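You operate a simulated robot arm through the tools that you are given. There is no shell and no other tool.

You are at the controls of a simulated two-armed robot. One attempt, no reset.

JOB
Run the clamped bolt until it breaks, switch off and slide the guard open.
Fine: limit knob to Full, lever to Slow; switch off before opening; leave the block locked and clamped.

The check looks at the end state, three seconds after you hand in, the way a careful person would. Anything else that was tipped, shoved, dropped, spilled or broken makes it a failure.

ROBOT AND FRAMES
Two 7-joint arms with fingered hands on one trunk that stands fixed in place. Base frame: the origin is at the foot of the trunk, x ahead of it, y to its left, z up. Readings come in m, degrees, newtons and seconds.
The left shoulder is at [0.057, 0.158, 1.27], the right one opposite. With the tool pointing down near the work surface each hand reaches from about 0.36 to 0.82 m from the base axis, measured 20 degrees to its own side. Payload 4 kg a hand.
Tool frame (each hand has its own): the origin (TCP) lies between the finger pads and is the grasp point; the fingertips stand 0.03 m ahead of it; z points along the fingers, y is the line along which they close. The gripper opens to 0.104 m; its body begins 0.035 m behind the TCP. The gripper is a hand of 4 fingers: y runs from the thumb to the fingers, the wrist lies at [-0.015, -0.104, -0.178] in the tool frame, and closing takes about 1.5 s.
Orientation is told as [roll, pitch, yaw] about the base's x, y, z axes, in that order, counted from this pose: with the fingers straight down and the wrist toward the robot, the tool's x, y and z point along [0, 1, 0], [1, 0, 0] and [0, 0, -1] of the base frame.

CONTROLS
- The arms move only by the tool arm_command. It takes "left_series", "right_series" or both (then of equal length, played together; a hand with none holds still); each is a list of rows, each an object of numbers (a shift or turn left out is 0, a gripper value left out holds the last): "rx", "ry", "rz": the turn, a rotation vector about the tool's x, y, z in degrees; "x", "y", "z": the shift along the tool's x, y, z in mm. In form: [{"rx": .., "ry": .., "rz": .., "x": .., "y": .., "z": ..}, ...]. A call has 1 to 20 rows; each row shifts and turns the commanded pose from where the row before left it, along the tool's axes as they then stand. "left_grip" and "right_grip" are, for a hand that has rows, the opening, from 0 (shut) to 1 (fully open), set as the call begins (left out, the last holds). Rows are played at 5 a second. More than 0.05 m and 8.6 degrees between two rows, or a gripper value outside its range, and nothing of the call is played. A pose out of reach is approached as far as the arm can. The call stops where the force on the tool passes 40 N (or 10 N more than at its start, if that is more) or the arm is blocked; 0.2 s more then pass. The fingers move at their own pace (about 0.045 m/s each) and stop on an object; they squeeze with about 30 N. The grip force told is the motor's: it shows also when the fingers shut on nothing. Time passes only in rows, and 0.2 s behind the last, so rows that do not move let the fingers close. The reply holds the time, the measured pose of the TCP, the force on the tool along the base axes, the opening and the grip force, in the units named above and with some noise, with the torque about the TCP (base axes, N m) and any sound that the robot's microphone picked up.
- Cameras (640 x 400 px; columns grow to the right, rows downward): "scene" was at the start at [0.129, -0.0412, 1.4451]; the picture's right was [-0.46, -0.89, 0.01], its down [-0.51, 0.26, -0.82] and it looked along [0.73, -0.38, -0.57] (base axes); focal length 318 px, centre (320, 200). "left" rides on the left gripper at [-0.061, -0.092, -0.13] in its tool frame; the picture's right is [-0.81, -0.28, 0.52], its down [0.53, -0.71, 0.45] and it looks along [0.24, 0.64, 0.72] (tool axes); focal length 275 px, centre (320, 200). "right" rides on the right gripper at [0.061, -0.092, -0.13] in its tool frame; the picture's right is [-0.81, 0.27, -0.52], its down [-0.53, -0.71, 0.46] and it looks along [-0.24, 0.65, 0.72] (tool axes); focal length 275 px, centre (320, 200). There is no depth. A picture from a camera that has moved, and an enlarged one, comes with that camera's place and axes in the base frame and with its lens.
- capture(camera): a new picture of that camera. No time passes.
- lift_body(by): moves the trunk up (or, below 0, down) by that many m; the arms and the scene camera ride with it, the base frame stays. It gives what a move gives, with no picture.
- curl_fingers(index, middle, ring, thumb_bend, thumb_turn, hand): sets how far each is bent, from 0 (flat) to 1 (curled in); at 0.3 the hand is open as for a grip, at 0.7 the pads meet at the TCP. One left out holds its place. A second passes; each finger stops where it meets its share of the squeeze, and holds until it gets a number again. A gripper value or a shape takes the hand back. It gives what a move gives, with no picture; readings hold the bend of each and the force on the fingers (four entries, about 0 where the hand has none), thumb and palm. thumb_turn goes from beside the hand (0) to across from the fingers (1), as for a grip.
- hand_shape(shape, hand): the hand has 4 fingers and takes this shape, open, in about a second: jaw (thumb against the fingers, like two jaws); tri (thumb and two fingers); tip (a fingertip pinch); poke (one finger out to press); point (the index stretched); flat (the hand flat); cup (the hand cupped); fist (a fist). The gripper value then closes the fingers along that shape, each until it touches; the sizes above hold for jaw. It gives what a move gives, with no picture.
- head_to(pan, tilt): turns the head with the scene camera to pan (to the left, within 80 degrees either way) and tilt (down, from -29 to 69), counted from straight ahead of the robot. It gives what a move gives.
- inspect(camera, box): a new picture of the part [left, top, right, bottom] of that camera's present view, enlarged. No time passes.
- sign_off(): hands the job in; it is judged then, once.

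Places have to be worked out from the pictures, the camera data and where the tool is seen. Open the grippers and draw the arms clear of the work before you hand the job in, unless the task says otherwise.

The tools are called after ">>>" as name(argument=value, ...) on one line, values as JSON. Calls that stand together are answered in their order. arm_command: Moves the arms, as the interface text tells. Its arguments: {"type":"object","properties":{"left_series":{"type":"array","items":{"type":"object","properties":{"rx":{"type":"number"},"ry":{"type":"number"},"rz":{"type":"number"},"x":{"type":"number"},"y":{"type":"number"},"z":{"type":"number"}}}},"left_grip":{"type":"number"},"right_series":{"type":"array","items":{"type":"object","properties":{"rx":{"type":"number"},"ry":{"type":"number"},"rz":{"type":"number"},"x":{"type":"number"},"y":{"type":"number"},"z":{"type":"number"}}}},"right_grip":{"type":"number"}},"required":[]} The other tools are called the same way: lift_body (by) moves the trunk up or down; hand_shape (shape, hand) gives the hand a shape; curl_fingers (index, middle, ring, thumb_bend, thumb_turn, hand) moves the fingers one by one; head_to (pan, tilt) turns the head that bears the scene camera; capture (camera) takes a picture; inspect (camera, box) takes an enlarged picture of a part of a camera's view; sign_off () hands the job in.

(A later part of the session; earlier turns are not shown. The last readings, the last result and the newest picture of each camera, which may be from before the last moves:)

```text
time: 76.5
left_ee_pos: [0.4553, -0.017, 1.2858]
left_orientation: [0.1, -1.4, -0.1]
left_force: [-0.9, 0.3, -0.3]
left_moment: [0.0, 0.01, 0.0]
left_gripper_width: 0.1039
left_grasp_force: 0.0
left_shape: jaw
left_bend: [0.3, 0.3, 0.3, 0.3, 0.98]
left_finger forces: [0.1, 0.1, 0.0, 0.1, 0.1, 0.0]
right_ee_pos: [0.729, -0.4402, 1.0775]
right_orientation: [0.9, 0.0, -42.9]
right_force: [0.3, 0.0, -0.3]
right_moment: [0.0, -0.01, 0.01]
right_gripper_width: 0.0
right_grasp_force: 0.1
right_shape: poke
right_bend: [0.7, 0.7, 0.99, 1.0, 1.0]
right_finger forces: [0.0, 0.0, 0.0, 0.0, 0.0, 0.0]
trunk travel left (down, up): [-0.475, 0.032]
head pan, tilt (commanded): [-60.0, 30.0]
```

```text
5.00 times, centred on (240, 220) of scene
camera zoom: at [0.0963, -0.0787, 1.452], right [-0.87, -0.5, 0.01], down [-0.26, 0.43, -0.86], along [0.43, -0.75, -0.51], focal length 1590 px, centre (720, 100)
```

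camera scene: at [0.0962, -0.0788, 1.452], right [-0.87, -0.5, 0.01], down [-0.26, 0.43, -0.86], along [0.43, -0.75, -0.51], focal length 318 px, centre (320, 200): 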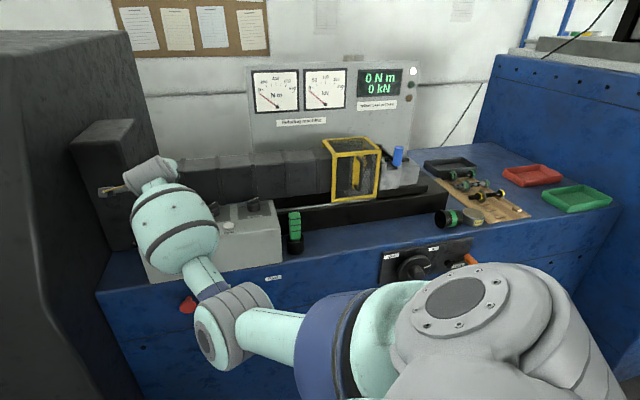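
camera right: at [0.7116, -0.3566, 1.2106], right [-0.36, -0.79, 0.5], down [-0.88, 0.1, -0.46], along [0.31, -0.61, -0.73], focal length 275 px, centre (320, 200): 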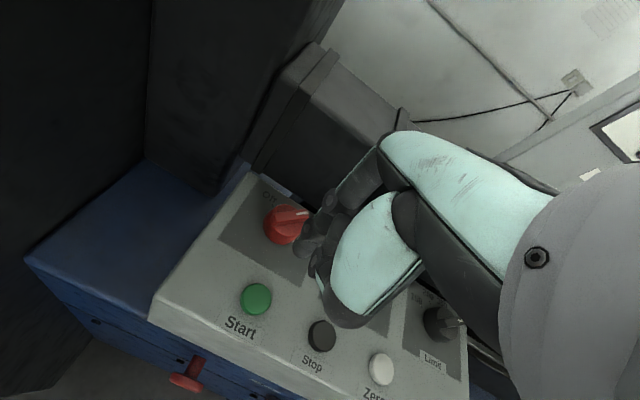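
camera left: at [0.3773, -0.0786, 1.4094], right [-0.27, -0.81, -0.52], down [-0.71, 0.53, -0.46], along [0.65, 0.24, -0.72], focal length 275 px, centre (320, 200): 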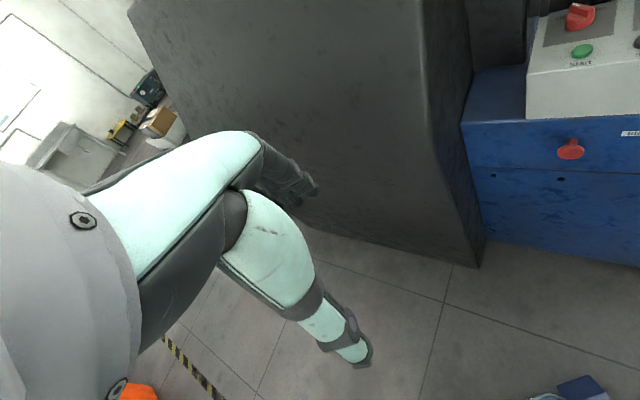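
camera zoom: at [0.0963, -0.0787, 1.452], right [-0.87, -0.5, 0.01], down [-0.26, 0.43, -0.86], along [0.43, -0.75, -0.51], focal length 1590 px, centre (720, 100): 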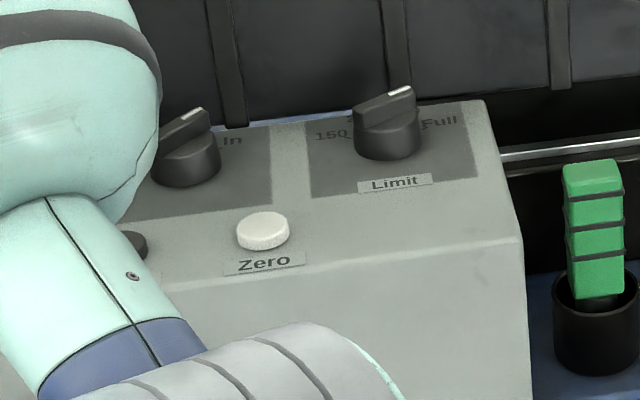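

Limit is still on Full; needles at zero with peak hold 360 Nm means the bolt has sheared and the drive has stopped by itself. Now switch off: I'll tilt the hand again and place the index on the robot side of the red pointer (which points to −y) to push it counter-clockwise.

>>> arm_command(right_series=[{"rx": -6.5}, {"rx": -6.5}, {"rx": -6.5}, {"rx": -6.5}, {"x": -15.3, "y": 26.1, "z": 12.7}, {"x": -15.3, "y": 26.1, "z": 12.7}, {}, {}])

>>> inspect(camera="right", box=[190, 200, 370, 360])

```text
time: 78.3
left_ee_pos: [0.4557, -0.0176, 1.2852]
left_orientation: [0.1, -1.5, 0.0]
left_force: [-0.1, 0.8, -0.4]
left_moment: [0.0, 0.0, -0.03]
left_gripper_width: 0.1039
left_grasp_force: 0.0
left_shape: jaw
left_bend: [0.3, 0.3, 0.3, 0.3, 0.98]
left_finger forces: [0.0, 0.0, 0.1, 0.1, 0.1, 0.0]
right_ee_pos: [0.7501, -0.5012, 1.0782]
right_orientation: [1.0, -25.9, -43.2]
right_force: [-0.7, 0.5, -0.6]
right_moment: [0.01, -0.01, 0.01]
right_gripper_width: 0.0
right_grasp_force: 0.1
right_shape: poke
right_bend: [0.7, 0.7, 0.99, 1.0, 1.0]
right_finger forces: [0.1, 0.1, 0.0, 0.1, 0.0, 0.1]
trunk travel left (down, up): [-0.475, 0.032]
head pan, tilt (commanded): [-60.0, 30.0]
```

```text
2.50 times, centred on (280, 280) of right
camera zoom: at [0.6882, -0.3635, 1.1545], right [-0.54, -0.61, 0.57], down [-0.68, -0.08, -0.73], along [0.5, -0.79, -0.37], focal length 688 px, centre (420, 0)
```

zoom: 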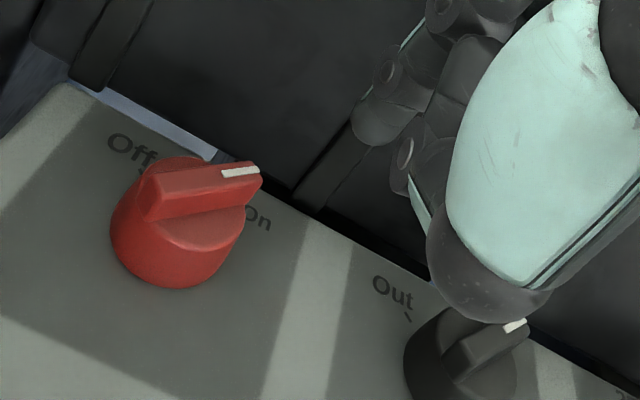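

Positioned as planned. Descending beside the ridge to TCP z≈1.024.

>>> arm_command(right_series=[{"y": -7.7, "z": 15.8}, {"y": -7.7, "z": 15.8}, {"y": -7.7, "z": 15.8}, {}])

>>> inspect(camera="right", box=[190, 180, 350, 320])

```text
time: 79.3
left_ee_pos: [0.4542, -0.0174, 1.2856]
left_orientation: [0.1, -1.5, 0.0]
left_force: [0.5, 0.0, -0.3]
left_moment: [0.0, -0.01, 0.01]
left_gripper_width: 0.1037
left_grasp_force: 0.1
left_shape: jaw
left_bend: [0.3, 0.3, 0.3, 0.3, 0.98]
left_finger forces: [0.1, 0.0, 0.0, 0.0, 0.0, 0.0]
right_ee_pos: [0.7515, -0.5027, 1.0243]
right_orientation: [1.1, -26.1, -43.3]
right_force: [-0.3, 0.0, -0.6]
right_moment: [0.0, -0.01, 0.0]
right_gripper_width: 0.0
right_grasp_force: 0.0
right_shape: poke
right_bend: [0.7, 0.7, 0.99, 1.0, 1.0]
right_finger forces: [0.0, 0.0, 0.1, 0.0, 0.0, 0.0]
trunk travel left (down, up): [-0.475, 0.032]
head pan, tilt (commanded): [-60.0, 30.0]
```

```text
2.86 times, centred on (270, 250) of right
camera zoom: at [0.6892, -0.3649, 1.102], right [-0.54, -0.61, 0.57], down [-0.68, -0.08, -0.73], along [0.5, -0.79, -0.37], focal length 786 px, centre (463, 57)
```

zoom: 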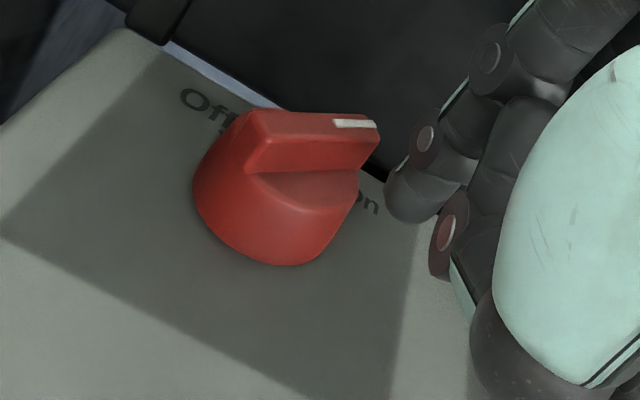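

Index is beside the pointer on the robot side. Pushing along the arc: contact, then first half of the turn toward Off.

>>> arm_command(right_series=[{"x": 3.5, "y": 2.4, "z": 1.2}, {"x": 3.6, "y": 2.5, "z": 1.2}, {"x": 0.6, "y": 3.2, "z": 1.5}, {"x": 0.5, "y": 3.1, "z": 1.5}, {"x": 1.9, "y": 2.8, "z": 1.4}, {"x": 1.9, "y": 2.8, "z": 1.3}, {}])

>>> inspect(camera="right", box=[190, 180, 350, 320])

```text
time: 80.9
left_ee_pos: [0.4551, -0.0171, 1.2862]
left_orientation: [0.1, -1.5, 0.0]
left_force: [0.1, 0.2, 0.2]
left_moment: [0.0, -0.03, 0.01]
left_gripper_width: 0.1041
left_grasp_force: 0.1
left_shape: jaw
left_bend: [0.3, 0.3, 0.3, 0.3, 0.98]
left_finger forces: [0.1, 0.0, 0.1, 0.0, 0.1, 0.0]
right_ee_pos: [0.7736, -0.5078, 1.0247]
right_orientation: [1.0, -26.0, -43.3]
right_force: [-0.1, -0.8, 0.3]
right_moment: [0.02, 0.0, 0.0]
right_gripper_width: 0.0
right_grasp_force: 0.0
right_shape: poke
right_bend: [0.7, 0.7, 0.99, 1.0, 1.0]
right_finger forces: [0.6, 0.0, 0.0, 0.1, 0.0, 0.0]
trunk travel left (down, up): [-0.475, 0.032]
head pan, tilt (commanded): [-60.0, 30.0]
```

```text
2.86 times, centred on (270, 250) of right
camera zoom: at [0.7125, -0.3689, 1.102], right [-0.54, -0.61, 0.57], down [-0.68, -0.08, -0.73], along [0.5, -0.78, -0.37], focal length 786 px, centre (463, 57)
```

zoom: 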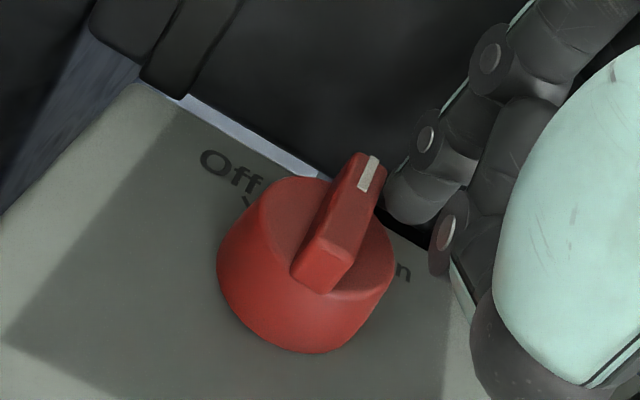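

Half way. Continuing to Off.

>>> arm_command(right_series=[{"x": 3.0, "y": 1.9, "z": 0.9}, {"x": 3.0, "y": 1.9, "z": 0.9}, {"x": 3.4, "y": 0.7, "z": 0.3}, {"x": 3.5, "y": 0.6, "z": 0.3}, {}])

>>> inspect(camera="right", box=[190, 180, 350, 320])

```text
time: 82.1
left_ee_pos: [0.4554, -0.0175, 1.2873]
left_orientation: [0.1, -1.5, 0.0]
left_force: [0.0, 0.2, 0.1]
left_moment: [-0.02, 0.0, -0.01]
left_gripper_width: 0.1039
left_grasp_force: 0.1
left_shape: jaw
left_bend: [0.3, 0.3, 0.3, 0.3, 0.98]
left_finger forces: [0.1, 0.1, 0.0, 0.0, 0.0, 0.1]
right_ee_pos: [0.7864, -0.5028, 1.0243]
right_orientation: [1.0, -26.2, -43.3]
right_force: [-2.2, -2.7, 1.6]
right_moment: [-0.04, -0.01, 0.02]
right_gripper_width: 0.0
right_grasp_force: 0.0
right_shape: poke
right_bend: [0.7, 0.7, 0.99, 1.0, 1.0]
right_finger forces: [2.7, 0.1, 0.0, 0.0, 0.1, 0.1]
trunk travel left (down, up): [-0.475, 0.032]
head pan, tilt (commanded): [-60.0, 30.0]
```

```text
2.86 times, centred on (270, 250) of right
camera zoom: at [0.7251, -0.3632, 1.1027], right [-0.54, -0.61, 0.57], down [-0.68, -0.08, -0.73], along [0.5, -0.78, -0.37], focal length 786 px, centre (463, 57)
```

zoom: 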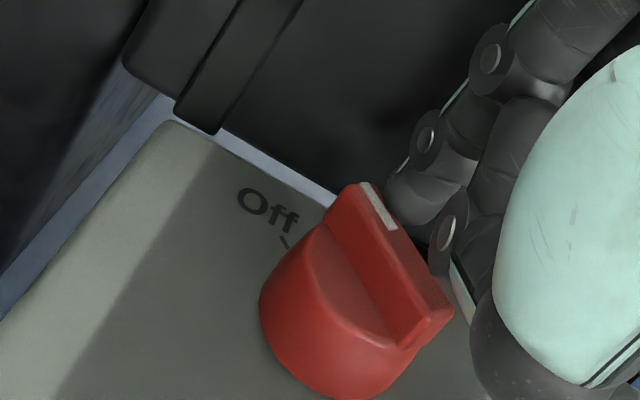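

Nearly at Off (≈−7° versus ≈−4.5° originally). I'll push another 3 mm in +y to seat it on the stop.

>>> arm_command(right_series=[{"x": 1.1, "y": -0.9, "z": -0.4}, {"x": 1.1, "y": -0.9, "z": -0.4}, {"x": 1.0, "y": -0.8, "z": -0.4}, {}])

>>> inspect(camera="right", box=[190, 180, 350, 320])

>>> inspect(camera="scene", box=[235, 50, 435, 180])

```text
time: 83.1
left_ee_pos: [0.4535, -0.0174, 1.2859]
left_orientation: [0.0, -1.5, 0.0]
left_force: [-0.4, 0.9, 0.1]
left_moment: [0.0, 0.05, -0.04]
left_gripper_width: 0.1039
left_grasp_force: 0.1
left_shape: jaw
left_bend: [0.3, 0.3, 0.3, 0.3, 0.98]
left_finger forces: [0.1, 0.0, 0.0, 0.0, 0.0, 0.0]
right_ee_pos: [0.7866, -0.4992, 1.0247]
right_orientation: [0.9, -26.1, -43.5]
right_force: [-2.4, -10.3, 5.9]
right_moment: [-0.24, -0.03, -0.2]
right_gripper_width: 0.0002
right_grasp_force: 0.0
right_shape: poke
right_bend: [0.7, 0.7, 0.99, 1.0, 1.0]
right_finger forces: [11.7, 0.1, 0.0, 0.0, 0.0, 0.1]
trunk travel left (down, up): [-0.475, 0.032]
head pan, tilt (commanded): [-60.0, 30.0]
```

```text
2.86 times, centred on (270, 250) of right
camera zoom: at [0.7248, -0.3604, 1.1028], right [-0.54, -0.61, 0.57], down [-0.68, -0.08, -0.73], along [0.49, -0.79, -0.37], focal length 786 px, centre (463, 57)
```

zoom: 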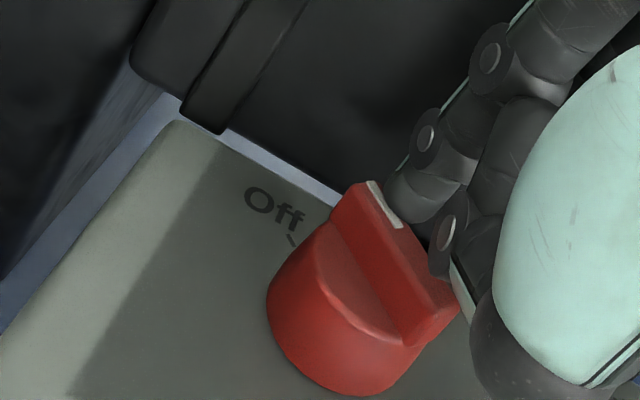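

```text
3.08 times, centred on (335, 115) of scene
camera zoom: at [0.0945, -0.0801, 1.452], right [-0.87, -0.5, 0.01], down [-0.26, 0.43, -0.86], along [0.43, -0.75, -0.51], focal length 978 px, centre (274, 462)
```

zoom: 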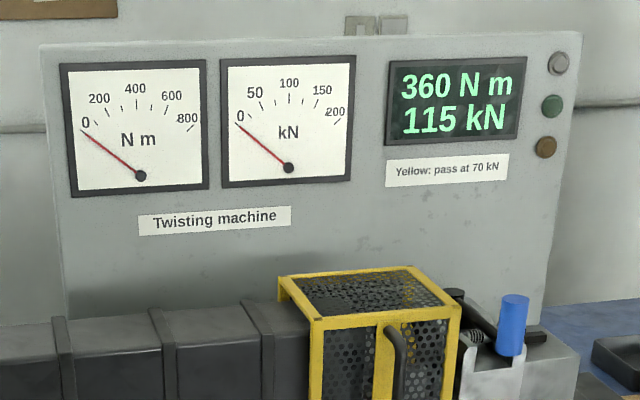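

The white lamp is out and the reaction confirms the Off stop. I'll move the finger away, lift, and retreat, then check the panel.

>>> arm_command(right_series=[{"x": -8}, {"x": -4}, {"y": 8, "z": -16}, {"y": 11, "z": -22.5}, {"y": 11, "z": -22.5}, {"y": -18, "z": -9}, {"y": -36, "z": -17}, {"y": -36, "z": -17}, {}, {}])

>>> capture(camera="right")

>>> capture(camera="scene")

```text
time: 85.3
left_ee_pos: [0.4542, -0.0167, 1.2868]
left_orientation: [0.1, -1.6, -0.1]
left_force: [-0.2, -0.2, -0.5]
left_moment: [0.0, 0.0, 0.03]
left_gripper_width: 0.1039
left_grasp_force: 0.0
left_shape: jaw
left_bend: [0.3, 0.3, 0.3, 0.3, 0.98]
left_finger forces: [0.0, 0.0, 0.0, 0.1, 0.1, 0.0]
right_ee_pos: [0.703, -0.4397, 1.0887]
right_orientation: [1.0, -26.0, -43.3]
right_force: [0.2, 0.5, 1.0]
right_moment: [-0.02, 0.02, -0.02]
right_gripper_width: 0.0
right_grasp_force: 0.0
right_shape: poke
right_bend: [0.7, 0.7, 0.99, 1.0, 1.0]
right_finger forces: [0.1, 0.1, 0.0, 0.1, 0.0, 0.0]
trunk travel left (down, up): [-0.475, 0.032]
head pan, tilt (commanded): [-60.0, 30.0]
```

```text
taken
camera right: at [0.6417, -0.3003, 1.1676], right [-0.54, -0.61, 0.57], down [-0.68, -0.08, -0.73], along [0.49, -0.79, -0.37], focal length 275 px, centre (320, 200)
```

right: 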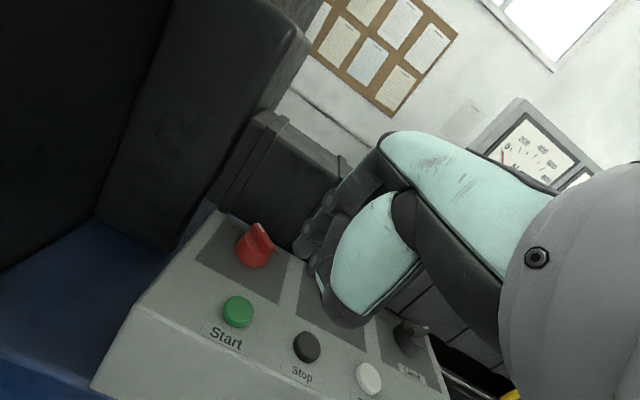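

```text
taken
camera scene: at [0.0964, -0.0787, 1.4519], right [-0.87, -0.5, 0.01], down [-0.26, 0.43, -0.86], along [0.43, -0.75, -0.51], focal length 318 px, centre (320, 200)
```

scene: 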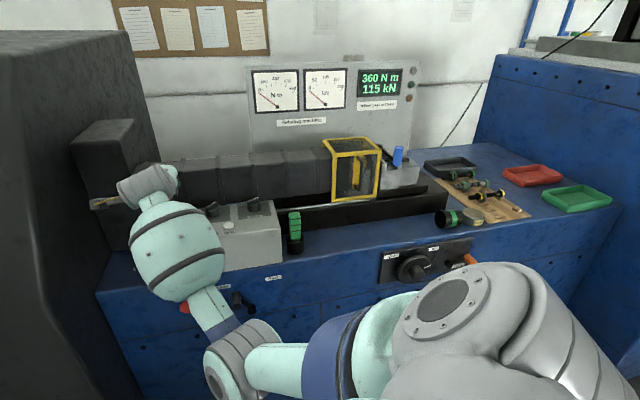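

Red is back at Off. Now the guard: handle bar at about r≈0.36–0.39, d≈0.92, z 0.98–1.08. I'll retreat from the panel, slide to the right side at a safe distance and look at it.

>>> arm_command(right_series=[{"y": -35, "z": -33}, {"y": -45, "z": -21}, {"y": -45, "z": -21}, {"y": -45, "z": -21}, {"x": -47}, {"x": -47}, {"x": -47}, {"x": -47}, {"x": -47}, {"x": -47}, {"x": -47}, {"x": -47}, {"x": -47}, {"x": -47}, {}, {}])

>>> capture(camera="right")

>>> capture(camera="scene")

```text
time: 88.7
left_ee_pos: [0.4553, -0.0167, 1.2849]
left_orientation: [0.2, -1.5, 0.0]
left_force: [0.2, 1.1, 0.3]
left_moment: [0.01, 0.0, 0.02]
left_gripper_width: 0.1043
left_grasp_force: 0.0
left_shape: jaw
left_bend: [0.3, 0.3, 0.3, 0.3, 0.98]
left_finger forces: [0.0, 0.1, 0.0, 0.0, 0.1, 0.1]
right_ee_pos: [0.2397, -0.6508, 1.0929]
right_orientation: [1.0, -25.9, -43.3]
right_force: [0.5, 0.2, -0.2]
right_moment: [0.03, -0.02, 0.03]
right_gripper_width: 0.0001
right_grasp_force: 0.0
right_shape: poke
right_bend: [0.7, 0.7, 0.99, 1.0, 1.0]
right_finger forces: [0.0, 0.1, 0.0, 0.1, 0.0, 0.0]
trunk travel left (down, up): [-0.475, 0.032]
head pan, tilt (commanded): [-60.0, 30.0]
```

```text
taken
camera right: at [0.1776, -0.5115, 1.1705], right [-0.54, -0.61, 0.57], down [-0.68, -0.08, -0.73], along [0.49, -0.79, -0.37], focal length 275 px, centre (320, 200)
```

right: 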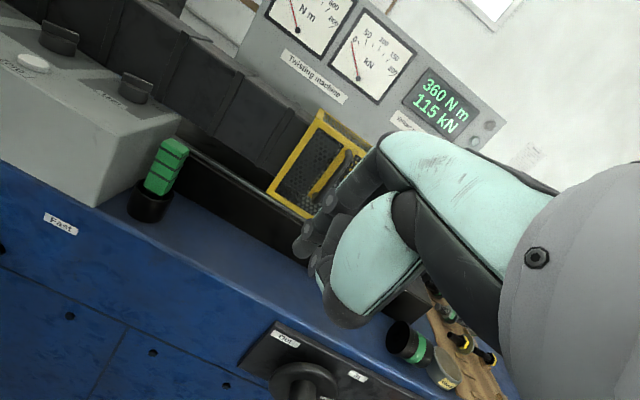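

```text
taken
camera scene: at [0.096, -0.0787, 1.452], right [-0.87, -0.5, 0.01], down [-0.26, 0.43, -0.86], along [0.43, -0.75, -0.51], focal length 318 px, centre (320, 200)
```

scene: 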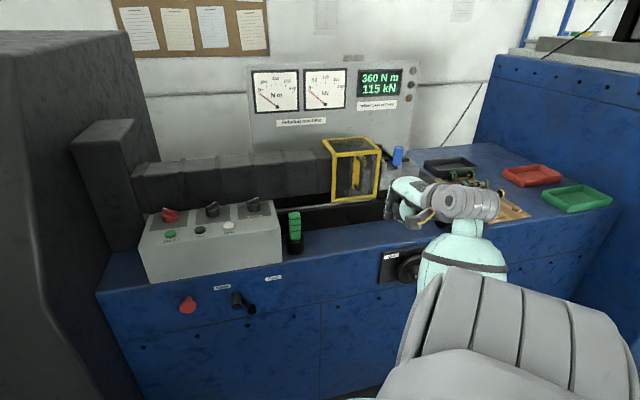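

Panel shows red Off, Limit Full, lever left. I'll zoom on the guard handle from both cameras to triangulate it.

>>> inspect(camera="right", box=[250, 90, 400, 240])

>>> inspect(camera="scene", box=[310, 125, 430, 215])

>>> inspect(camera="scene", box=[130, 190, 300, 320])

```text
2.67 times, centred on (325, 165) of right
camera zoom: at [0.1776, -0.5115, 1.1705], right [-0.54, -0.61, 0.57], down [-0.68, -0.08, -0.73], along [0.49, -0.79, -0.37], focal length 734 px, centre (307, 293)
```

zoom: 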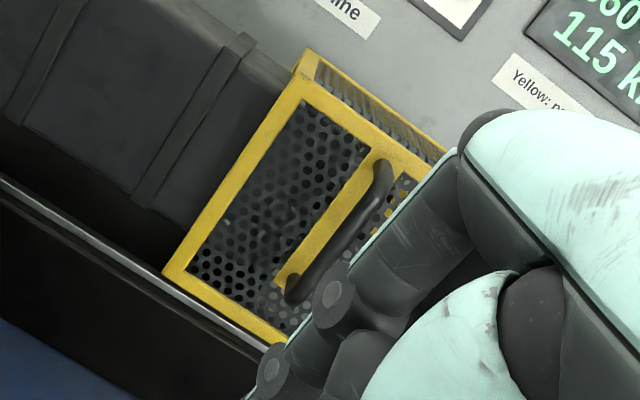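

```text
4.44 times, centred on (370, 170) of scene
camera zoom: at [0.096, -0.0787, 1.452], right [-0.87, -0.5, 0.01], down [-0.26, 0.43, -0.86], along [0.43, -0.75, -0.51], focal length 1413 px, centre (98, 333)
```

zoom: 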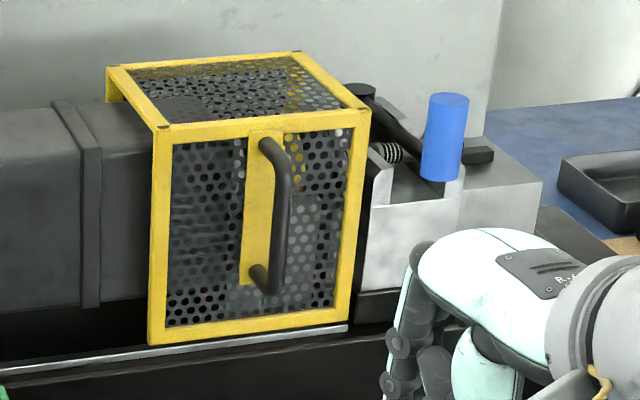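

```text
3.08 times, centred on (215, 255) of scene
camera zoom: at [0.096, -0.0787, 1.452], right [-0.87, -0.5, 0.01], down [-0.26, 0.43, -0.86], along [0.43, -0.75, -0.51], focal length 978 px, centre (643, 31)
```

zoom: 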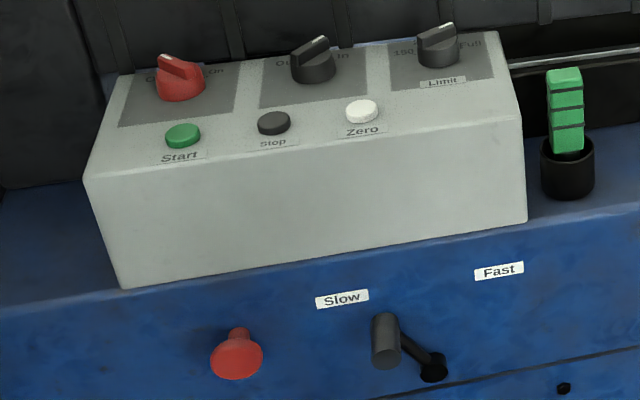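

Handle: bar at r≈0.364, d≈0.922 (base ≈[0.426,-0.895]), z 0.975–1.08. I'll tilt the fingers to 45°, shift right so the index will pass on the right of the bar, staying ~30 cm off for now.

>>> arm_command(right_series=[{"rx": -6.4}, {"rx": -6.4}, {"rx": -6.4}, {"x": -43}, {"x": -43}, {}])

>>> capture(camera="right")

```text
time: 90.1
left_ee_pos: [0.4568, -0.0157, 1.285]
left_orientation: [-0.1, -1.4, 0.0]
left_force: [0.9, 1.0, 0.3]
left_moment: [0.0, 0.03, 0.05]
left_gripper_width: 0.1039
left_grasp_force: 0.1
left_shape: jaw
left_bend: [0.3, 0.3, 0.3, 0.3, 0.98]
left_finger forces: [0.1, 0.1, 0.1, 0.0, 0.1, 0.0]
right_ee_pos: [0.1814, -0.7142, 1.095]
right_orientation: [1.1, -45.2, -43.8]
right_force: [0.4, -0.2, -0.7]
right_moment: [-0.01, -0.01, 0.01]
right_gripper_width: 0.0
right_grasp_force: 0.1
right_shape: poke
right_bend: [0.7, 0.7, 0.99, 1.0, 1.0]
right_finger forces: [0.0, 0.0, 0.0, 0.1, 0.0, 0.0]
trunk travel left (down, up): [-0.475, 0.032]
head pan, tilt (commanded): [-60.0, 30.0]
```

```text
taken
camera right: at [0.1068, -0.5625, 1.1224], right [-0.68, -0.48, 0.55], down [-0.49, -0.26, -0.83], along [0.54, -0.84, -0.06], focal length 275 px, centre (320, 200)
```

right: 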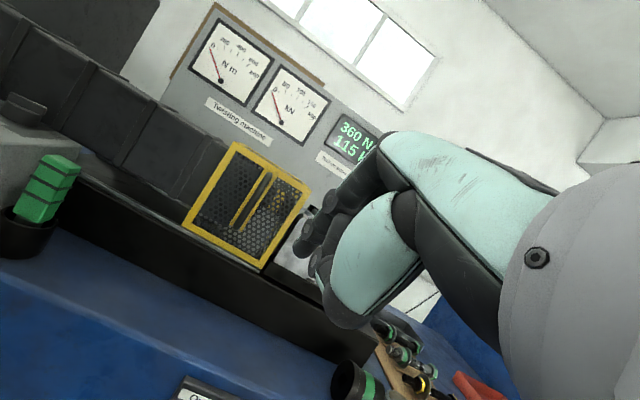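

TCP at r≈0.398, d≈0.62. The handle is visible left of my fingers; zoom to verify alignment.

>>> inspect(camera="right", box=[170, 130, 370, 290])

```text
2.50 times, centred on (270, 210) of right
camera zoom: at [0.1068, -0.5625, 1.1224], right [-0.68, -0.48, 0.55], down [-0.49, -0.26, -0.83], along [0.54, -0.84, -0.06], focal length 688 px, centre (445, 175)
```

zoom: 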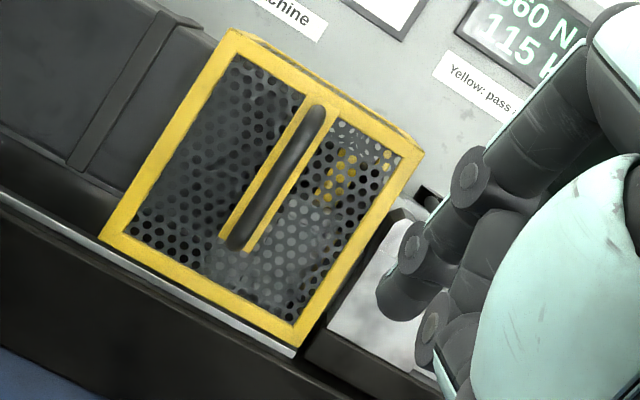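

Handle confirmed at r≈0.36, z 0.98–1.085. Advancing toward it, stopping ~9 cm short first.

>>> arm_command(right_series=[{"y": 25.5, "z": 35.6}, {"y": 25.5, "z": 35.6}, {"y": 25.5, "z": 35.6}, {"y": 25.5, "z": 35.6}, {"y": 25.5, "z": 35.6}, {}, {}])

>>> capture(camera="right")

>>> capture(camera="scene")

```text
time: 91.7
left_ee_pos: [0.4543, -0.0179, 1.2858]
left_orientation: [0.1, -1.6, 0.0]
left_force: [-0.1, -0.2, -0.9]
left_moment: [0.02, 0.04, -0.01]
left_gripper_width: 0.1037
left_grasp_force: 0.1
left_shape: jaw
left_bend: [0.3, 0.3, 0.3, 0.3, 0.98]
left_finger forces: [0.1, 0.0, 0.0, 0.0, 0.1, 0.1]
right_ee_pos: [0.3417, -0.8596, 1.0605]
right_orientation: [1.2, -45.2, -43.8]
right_force: [-0.3, 0.4, 0.1]
right_moment: [-0.01, 0.01, -0.01]
right_gripper_width: 0.0
right_grasp_force: 0.1
right_shape: poke
right_bend: [0.7, 0.7, 0.99, 1.0, 1.0]
right_finger forces: [0.0, 0.0, 0.0, 0.0, 0.0, 0.0]
trunk travel left (down, up): [-0.475, 0.032]
head pan, tilt (commanded): [-60.0, 30.0]
```

```text
taken
camera right: at [0.2676, -0.7082, 1.0886], right [-0.69, -0.48, 0.55], down [-0.49, -0.26, -0.84], along [0.54, -0.84, -0.06], focal length 275 px, centre (320, 200)
```

right: 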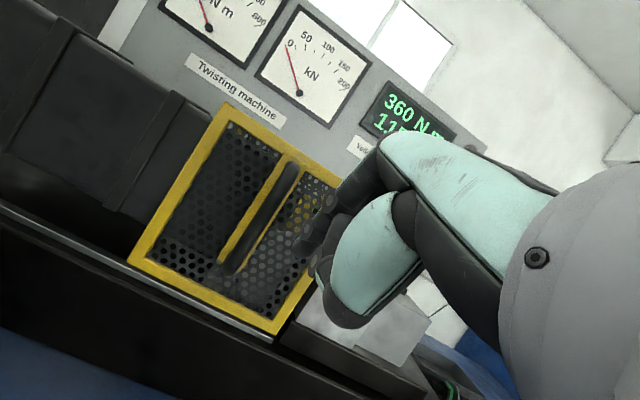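

```text
taken
camera scene: at [0.0951, -0.0788, 1.452], right [-0.87, -0.5, 0.01], down [-0.26, 0.43, -0.86], along [0.43, -0.75, -0.51], focal length 318 px, centre (320, 200)
```

scene: 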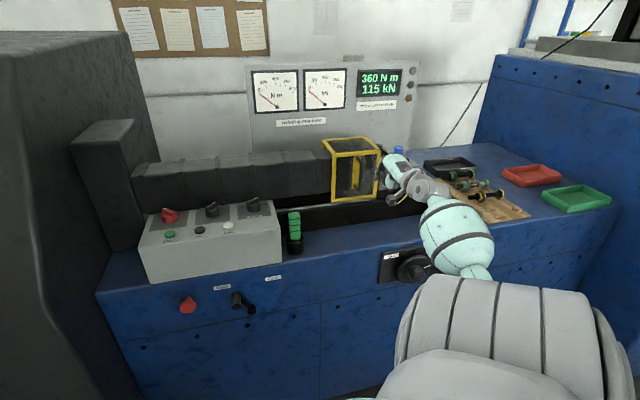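

Well aligned: index will pass ≈12 mm right of the bar. Advancing the last 8 cm slowly.

>>> arm_command(right_series=[{"y": 12.2, "z": 17.5}, {"y": 12.2, "z": 17.5}, {"y": 12.2, "z": 17.5}, {"y": 12.2, "z": 17.5}, {}, {}])

>>> capture(camera="right")

>>> inspect(camera="scene", box=[310, 120, 450, 225])

```text
time: 92.7
left_ee_pos: [0.435, -0.0154, 1.2928]
left_orientation: [0.0, -2.5, 0.0]
left_force: [-0.8, -0.9, 0.2]
left_moment: [0.03, -0.05, 0.02]
left_gripper_width: 0.104
left_grasp_force: 0.0
left_shape: jaw
left_bend: [0.3, 0.3, 0.3, 0.3, 0.98]
left_finger forces: [0.1, 0.0, 0.1, 0.0, 0.0, 0.0]
right_ee_pos: [0.3821, -0.9108, 1.0558]
right_orientation: [2.2, -46.0, -44.3]
right_force: [-7.4, 11.1, 3.7]
right_moment: [0.02, 0.02, 0.07]
right_gripper_width: 0.0
right_grasp_force: 0.0
right_shape: poke
right_bend: [0.7, 0.7, 0.99, 1.0, 1.0]
right_finger forces: [6.6, 6.4, 0.0, 0.0, 0.1, 0.0]
trunk travel left (down, up): [-0.475, 0.032]
head pan, tilt (commanded): [-60.0, 30.0]
stopped in row 4 (right hand): the force on the tool passed its limit at 64 N (the readings are from after the stop); the commanded pose is now the measured one
```

```text
taken
camera right: at [0.3077, -0.7591, 1.082], right [-0.69, -0.48, 0.54], down [-0.47, -0.26, -0.84], along [0.55, -0.84, -0.05], focal length 275 px, centre (320, 200)
```

right: 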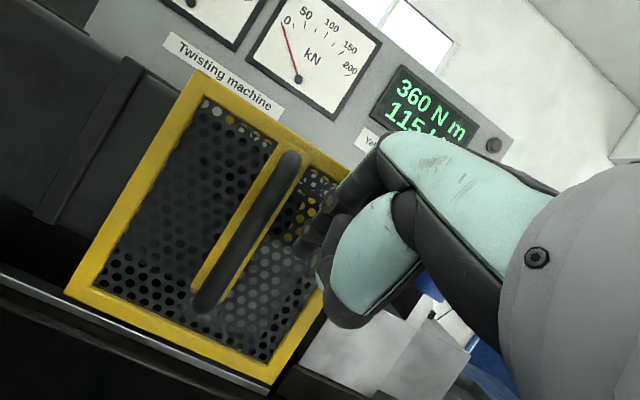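

```text
3.81 times, centred on (380, 172) of scene
camera zoom: at [0.0908, -0.075, 1.4525], right [-0.87, -0.5, 0.01], down [-0.26, 0.43, -0.86], along [0.43, -0.75, -0.5], focal length 1211 px, centre (91, 305)
```

zoom: 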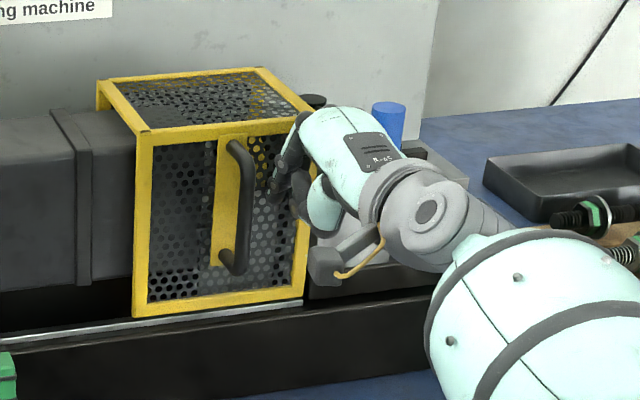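

The fingertips met the guard face (it's ~4 cm nearer than I estimated); the push was brief and the guard looks undisturbed. I'll back off 12 mm, then start moving left toward the bar.

>>> arm_command(right_series=[{"y": -8.5, "z": -8.5}, {}])

>>> inspect(camera="right", box=[170, 130, 370, 340])

>>> inspect(camera="scene", box=[310, 120, 430, 215])

```text
time: 93.3
left_ee_pos: [0.4392, -0.0165, 1.2911]
left_orientation: [0.1, -2.4, 0.0]
left_force: [0.5, -0.2, -0.4]
left_moment: [0.02, -0.02, 0.0]
left_gripper_width: 0.1037
left_grasp_force: 0.1
left_shape: jaw
left_bend: [0.3, 0.3, 0.3, 0.3, 0.98]
left_finger forces: [0.0, 0.0, 0.0, 0.0, 0.0, 0.1]
right_ee_pos: [0.3769, -0.9045, 1.0527]
right_orientation: [2.1, -45.6, -44.3]
right_force: [-0.4, 0.1, -0.4]
right_moment: [0.03, -0.03, 0.0]
right_gripper_width: 0.0
right_grasp_force: 0.0
right_shape: poke
right_bend: [0.7, 0.7, 0.99, 1.0, 1.0]
right_finger forces: [0.0, 0.1, 0.0, 0.0, 0.0, 0.0]
trunk travel left (down, up): [-0.475, 0.032]
head pan, tilt (commanded): [-60.0, 30.0]
```

```text
1.90 times, centred on (270, 235) of right
camera zoom: at [0.3018, -0.753, 1.0792], right [-0.69, -0.48, 0.54], down [-0.47, -0.26, -0.84], along [0.55, -0.84, -0.05], focal length 524 px, centre (415, 133)
```

zoom: 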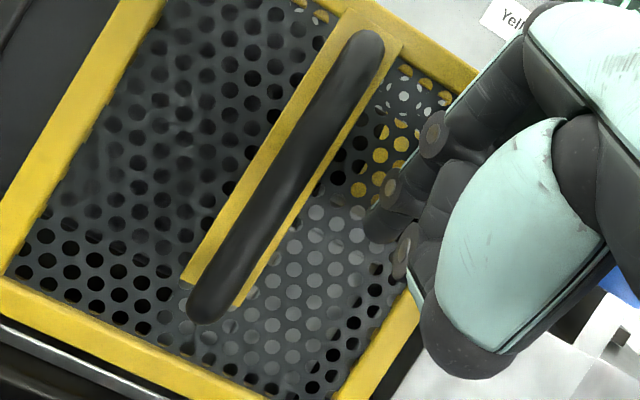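

```text
4.21 times, centred on (370, 168) of scene
camera zoom: at [0.0946, -0.0783, 1.4521], right [-0.87, -0.5, 0.01], down [-0.26, 0.43, -0.86], along [0.43, -0.75, -0.51], focal length 1339 px, centre (110, 337)
```

zoom: 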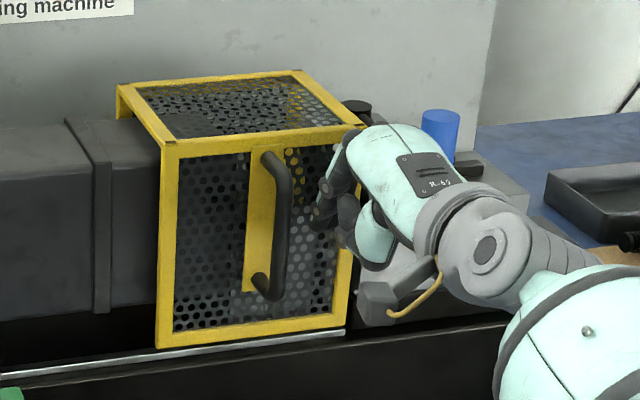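

Clear of the mesh now, fingers level with the middle of the bar and ≈2 cm to its right. Moving left to touch the bar.

>>> arm_command(right_series=[{"x": 8}, {"x": 8}, {"x": 6}, {"x": 6}, {}])

>>> inspect(camera="right", box=[170, 130, 370, 340])

>>> inspect(camera="scene", box=[310, 120, 430, 215])

```text
time: 94.5
left_ee_pos: [0.4392, -0.017, 1.2904]
left_orientation: [0.1, -2.3, 0.0]
left_force: [0.1, 0.2, 0.5]
left_moment: [-0.01, 0.01, -0.01]
left_gripper_width: 0.1039
left_grasp_force: 0.1
left_shape: jaw
left_bend: [0.3, 0.3, 0.3, 0.3, 0.98]
left_finger forces: [0.0, 0.1, 0.1, 0.1, 0.1, 0.1]
right_ee_pos: [0.3966, -0.8846, 1.0514]
right_orientation: [2.1, -45.8, -44.3]
right_force: [0.1, -0.4, 0.4]
right_moment: [0.03, -0.01, -0.02]
right_gripper_width: 0.0
right_grasp_force: 0.0
right_shape: poke
right_bend: [0.7, 0.7, 0.99, 1.0, 1.0]
right_finger forces: [0.4, 0.0, 0.0, 0.1, 0.1, 0.0]
trunk travel left (down, up): [-0.475, 0.032]
head pan, tilt (commanded): [-60.0, 30.0]
```

```text
1.90 times, centred on (270, 235) of right
camera zoom: at [0.3216, -0.7334, 1.0785], right [-0.69, -0.48, 0.54], down [-0.47, -0.26, -0.84], along [0.55, -0.84, -0.05], focal length 524 px, centre (415, 133)
```

zoom: 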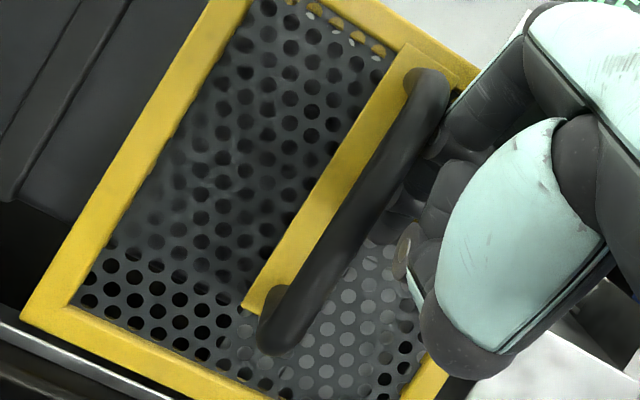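

```text
4.21 times, centred on (370, 168) of scene
camera zoom: at [0.0954, -0.0789, 1.452], right [-0.87, -0.5, 0.01], down [-0.26, 0.43, -0.86], along [0.43, -0.75, -0.51], focal length 1339 px, centre (110, 337)
```

zoom: 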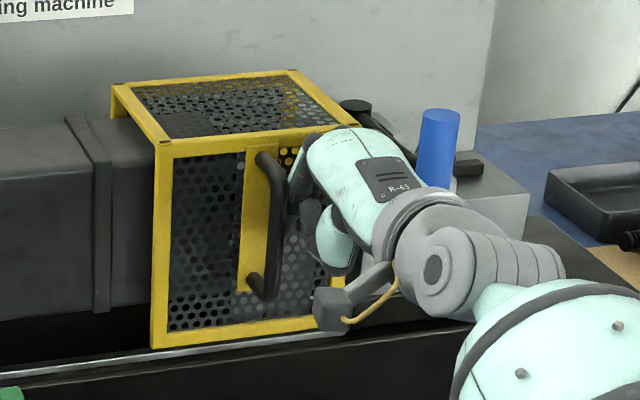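

The guard has begun to slide left with hardly any force, finger hooked behind the bar. Continuing 80 mm.

>>> arm_command(right_series=[{"x": 10}, {"x": 10}, {"x": 10}, {"x": 10}, {"x": 10}, {"x": 10}, {"x": 10}, {"x": 10}, {}])

>>> capture(camera="right")

>>> capture(camera="scene")

```text
time: 96.5
left_ee_pos: [0.4395, -0.0175, 1.2907]
left_orientation: [0.1, -2.3, 0.0]
left_force: [0.5, -0.3, 0.9]
left_moment: [-0.02, 0.04, 0.02]
left_gripper_width: 0.1036
left_grasp_force: 0.0
left_shape: jaw
left_bend: [0.3, 0.3, 0.3, 0.3, 0.98]
left_finger forces: [0.0, 0.0, 0.1, 0.0, 0.0, 0.1]
right_ee_pos: [0.4499, -0.8255, 1.0547]
right_orientation: [2.3, -45.7, -44.2]
right_force: [-0.1, 0.8, -1.0]
right_moment: [0.0, 0.01, 0.02]
right_gripper_width: 0.0
right_grasp_force: 0.1
right_shape: poke
right_bend: [0.7, 0.7, 0.99, 1.0, 1.0]
right_finger forces: [0.4, 0.0, 0.1, 0.0, 0.0, 0.0]
trunk travel left (down, up): [-0.475, 0.032]
head pan, tilt (commanded): [-60.0, 30.0]
```

```text
taken
camera right: at [0.3762, -0.674, 1.0813], right [-0.69, -0.48, 0.54], down [-0.47, -0.26, -0.84], along [0.55, -0.84, -0.05], focal length 275 px, centre (320, 200)
```

right: 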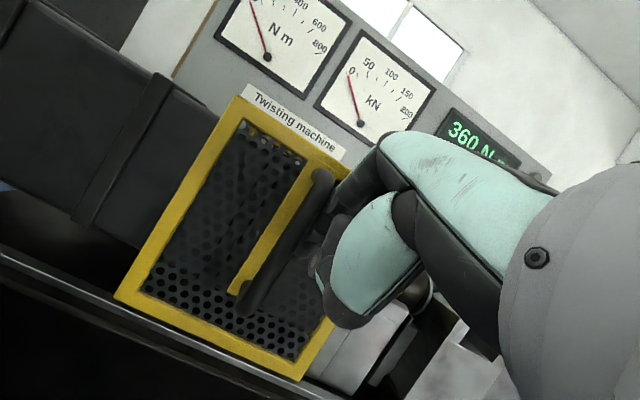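

```text
taken
camera scene: at [0.0956, -0.079, 1.452], right [-0.87, -0.5, 0.01], down [-0.26, 0.43, -0.86], along [0.43, -0.75, -0.51], focal length 318 px, centre (320, 200)
```

scene: 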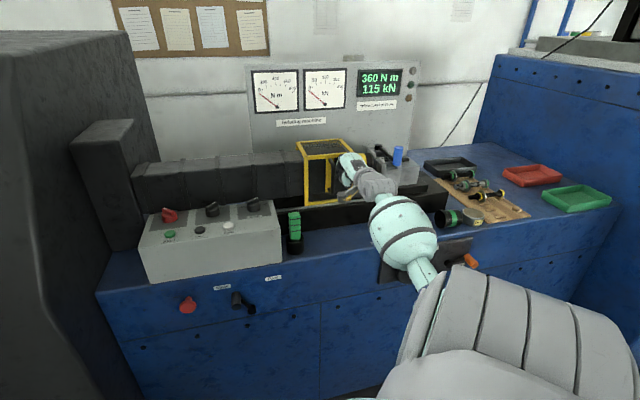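

Sliding smoothly (d constant, force ~1 N). I'll continue another 60 mm, watching for the end stop; the green block (top z≈0.98) stays below the hand.

>>> arm_command(right_series=[{"x": 10}, {"x": 10}, {"x": 10}, {"x": 10}, {"x": 10}, {"x": 10}, {}])

>>> capture(camera="right")

>>> inspect(camera="scene", box=[260, 110, 460, 260])

```text
time: 98.1
left_ee_pos: [0.4397, -0.0179, 1.2914]
left_orientation: [0.1, -2.4, -0.1]
left_force: [0.6, -0.5, 0.1]
left_moment: [0.03, -0.01, 0.01]
left_gripper_width: 0.104
left_grasp_force: 0.0
left_shape: jaw
left_bend: [0.3, 0.3, 0.3, 0.3, 0.98]
left_finger forces: [0.1, 0.0, 0.1, 0.0, 0.0, 0.0]
right_ee_pos: [0.4912, -0.7818, 1.0556]
right_orientation: [2.0, -45.6, -44.4]
right_force: [-0.8, 0.0, -0.6]
right_moment: [0.0, -0.04, 0.02]
right_gripper_width: 0.0
right_grasp_force: 0.2
right_shape: poke
right_bend: [0.7, 0.7, 0.99, 1.0, 1.0]
right_finger forces: [0.4, 0.1, 0.1, 0.1, 0.1, 0.1]
trunk travel left (down, up): [-0.475, 0.032]
head pan, tilt (commanded): [-60.0, 30.0]
```

```text
taken
camera right: at [0.4162, -0.6305, 1.0824], right [-0.69, -0.48, 0.54], down [-0.47, -0.26, -0.84], along [0.55, -0.84, -0.05], focal length 275 px, centre (320, 200)
```

right: 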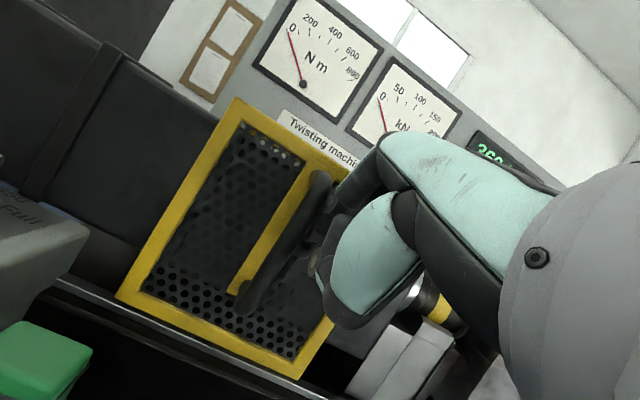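

```text
2.67 times, centred on (360, 185) of scene
camera zoom: at [0.0956, -0.0789, 1.452], right [-0.87, -0.5, 0.01], down [-0.26, 0.43, -0.86], along [0.43, -0.75, -0.51], focal length 848 px, centre (213, 240)
```

zoom: 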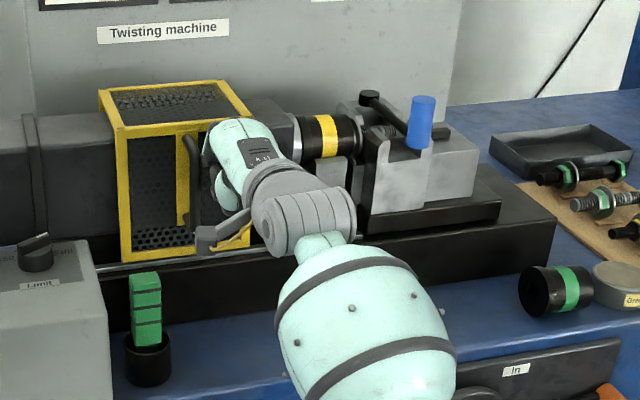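

The guard has travelled ≈18 cm and the chuck and clamped block are exposed. I'll push gently a bit further to see whether there is an end stop.

>>> arm_command(right_series=[{"x": 5}, {"x": 5}, {}])

>>> inspect(camera="right", box=[0, 80, 400, 400])

```text
time: 98.9
left_ee_pos: [0.4391, -0.0185, 1.2918]
left_orientation: [0.2, -2.2, 0.0]
left_force: [-0.9, 0.1, -1.2]
left_moment: [0.01, -0.04, 0.02]
left_gripper_width: 0.1042
left_grasp_force: 0.2
left_shape: jaw
left_bend: [0.3, 0.3, 0.3, 0.3, 0.98]
left_finger forces: [0.1, 0.1, 0.0, 0.0, 0.0, 0.1]
right_ee_pos: [0.4961, -0.7759, 1.0554]
right_orientation: [2.3, -45.7, -44.7]
right_force: [-10.5, -12.4, 2.2]
right_moment: [0.3, -0.23, 0.01]
right_gripper_width: 0.0
right_grasp_force: 0.1
right_shape: poke
right_bend: [0.7, 0.7, 0.99, 1.0, 1.0]
right_finger forces: [15.4, 0.1, 0.1, 0.0, 0.0, 0.0]
trunk travel left (down, up): [-0.475, 0.032]
head pan, tilt (commanded): [-60.0, 30.0]
```

```text
1.25 times, centred on (200, 240) of right
camera zoom: at [0.4212, -0.6249, 1.0824], right [-0.69, -0.48, 0.54], down [-0.47, -0.26, -0.84], along [0.54, -0.84, -0.05], focal length 344 px, centre (470, 150)
```

zoom: 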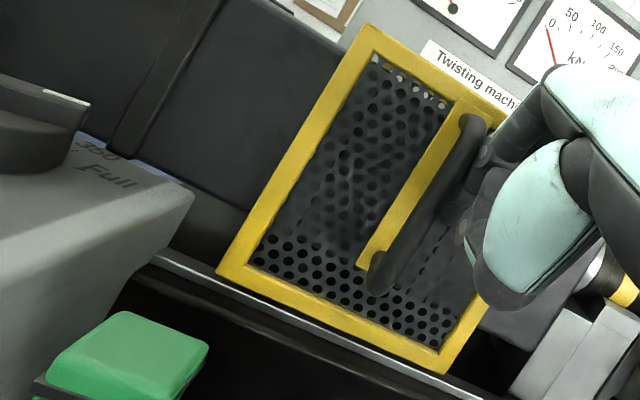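

End stop reached (15 N), guard fully open. I'll ease off to the right, then withdraw straight back from the handle.

>>> arm_command(right_series=[{"x": -6}, {"x": -8}, {"x": -4}, {"y": -14, "z": -14}, {"y": -20, "z": -20}, {"y": -28, "z": -28}, {"y": -28, "z": -28}, {"y": -28, "z": -28}, {}])

>>> capture(camera="right")

>>> capture(camera="scene")

```text
time: 100.9
left_ee_pos: [0.4406, -0.0181, 1.2907]
left_orientation: [0.1, -2.3, 0.0]
left_force: [0.0, -0.2, 0.7]
left_moment: [0.02, 0.0, -0.01]
left_gripper_width: 0.1041
left_grasp_force: 0.0
left_shape: jaw
left_bend: [0.3, 0.3, 0.3, 0.3, 0.98]
left_finger forces: [0.0, 0.0, 0.0, 0.0, 0.0, 0.1]
right_ee_pos: [0.3622, -0.6729, 1.052]
right_orientation: [2.1, -45.6, -44.3]
right_force: [0.1, 0.4, 0.1]
right_moment: [0.02, 0.01, 0.03]
right_gripper_width: 0.0
right_grasp_force: 0.0
right_shape: poke
right_bend: [0.7, 0.7, 0.99, 1.0, 1.0]
right_finger forces: [0.0, 0.0, 0.0, 0.1, 0.1, 0.1]
trunk travel left (down, up): [-0.475, 0.032]
head pan, tilt (commanded): [-60.0, 30.0]
```

```text
taken
camera right: at [0.2874, -0.5219, 1.0787], right [-0.69, -0.48, 0.54], down [-0.47, -0.26, -0.84], along [0.55, -0.84, -0.05], focal length 275 px, centre (320, 200)
```

right: 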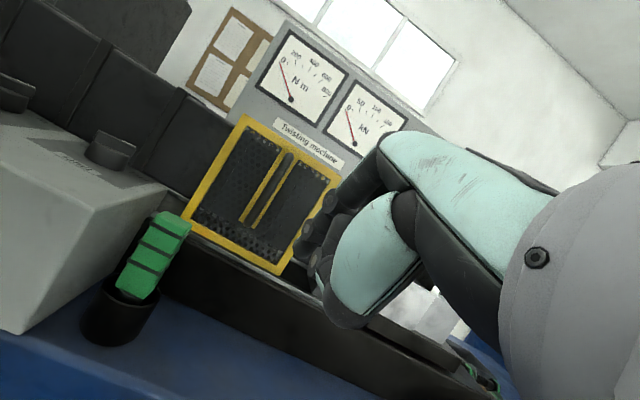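

```text
taken
camera scene: at [0.0961, -0.0792, 1.4519], right [-0.87, -0.5, 0.01], down [-0.26, 0.43, -0.86], along [0.43, -0.75, -0.51], focal length 318 px, centre (320, 200)
```

scene: 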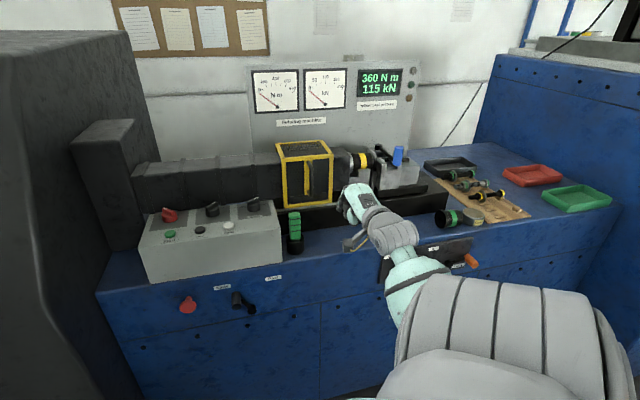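

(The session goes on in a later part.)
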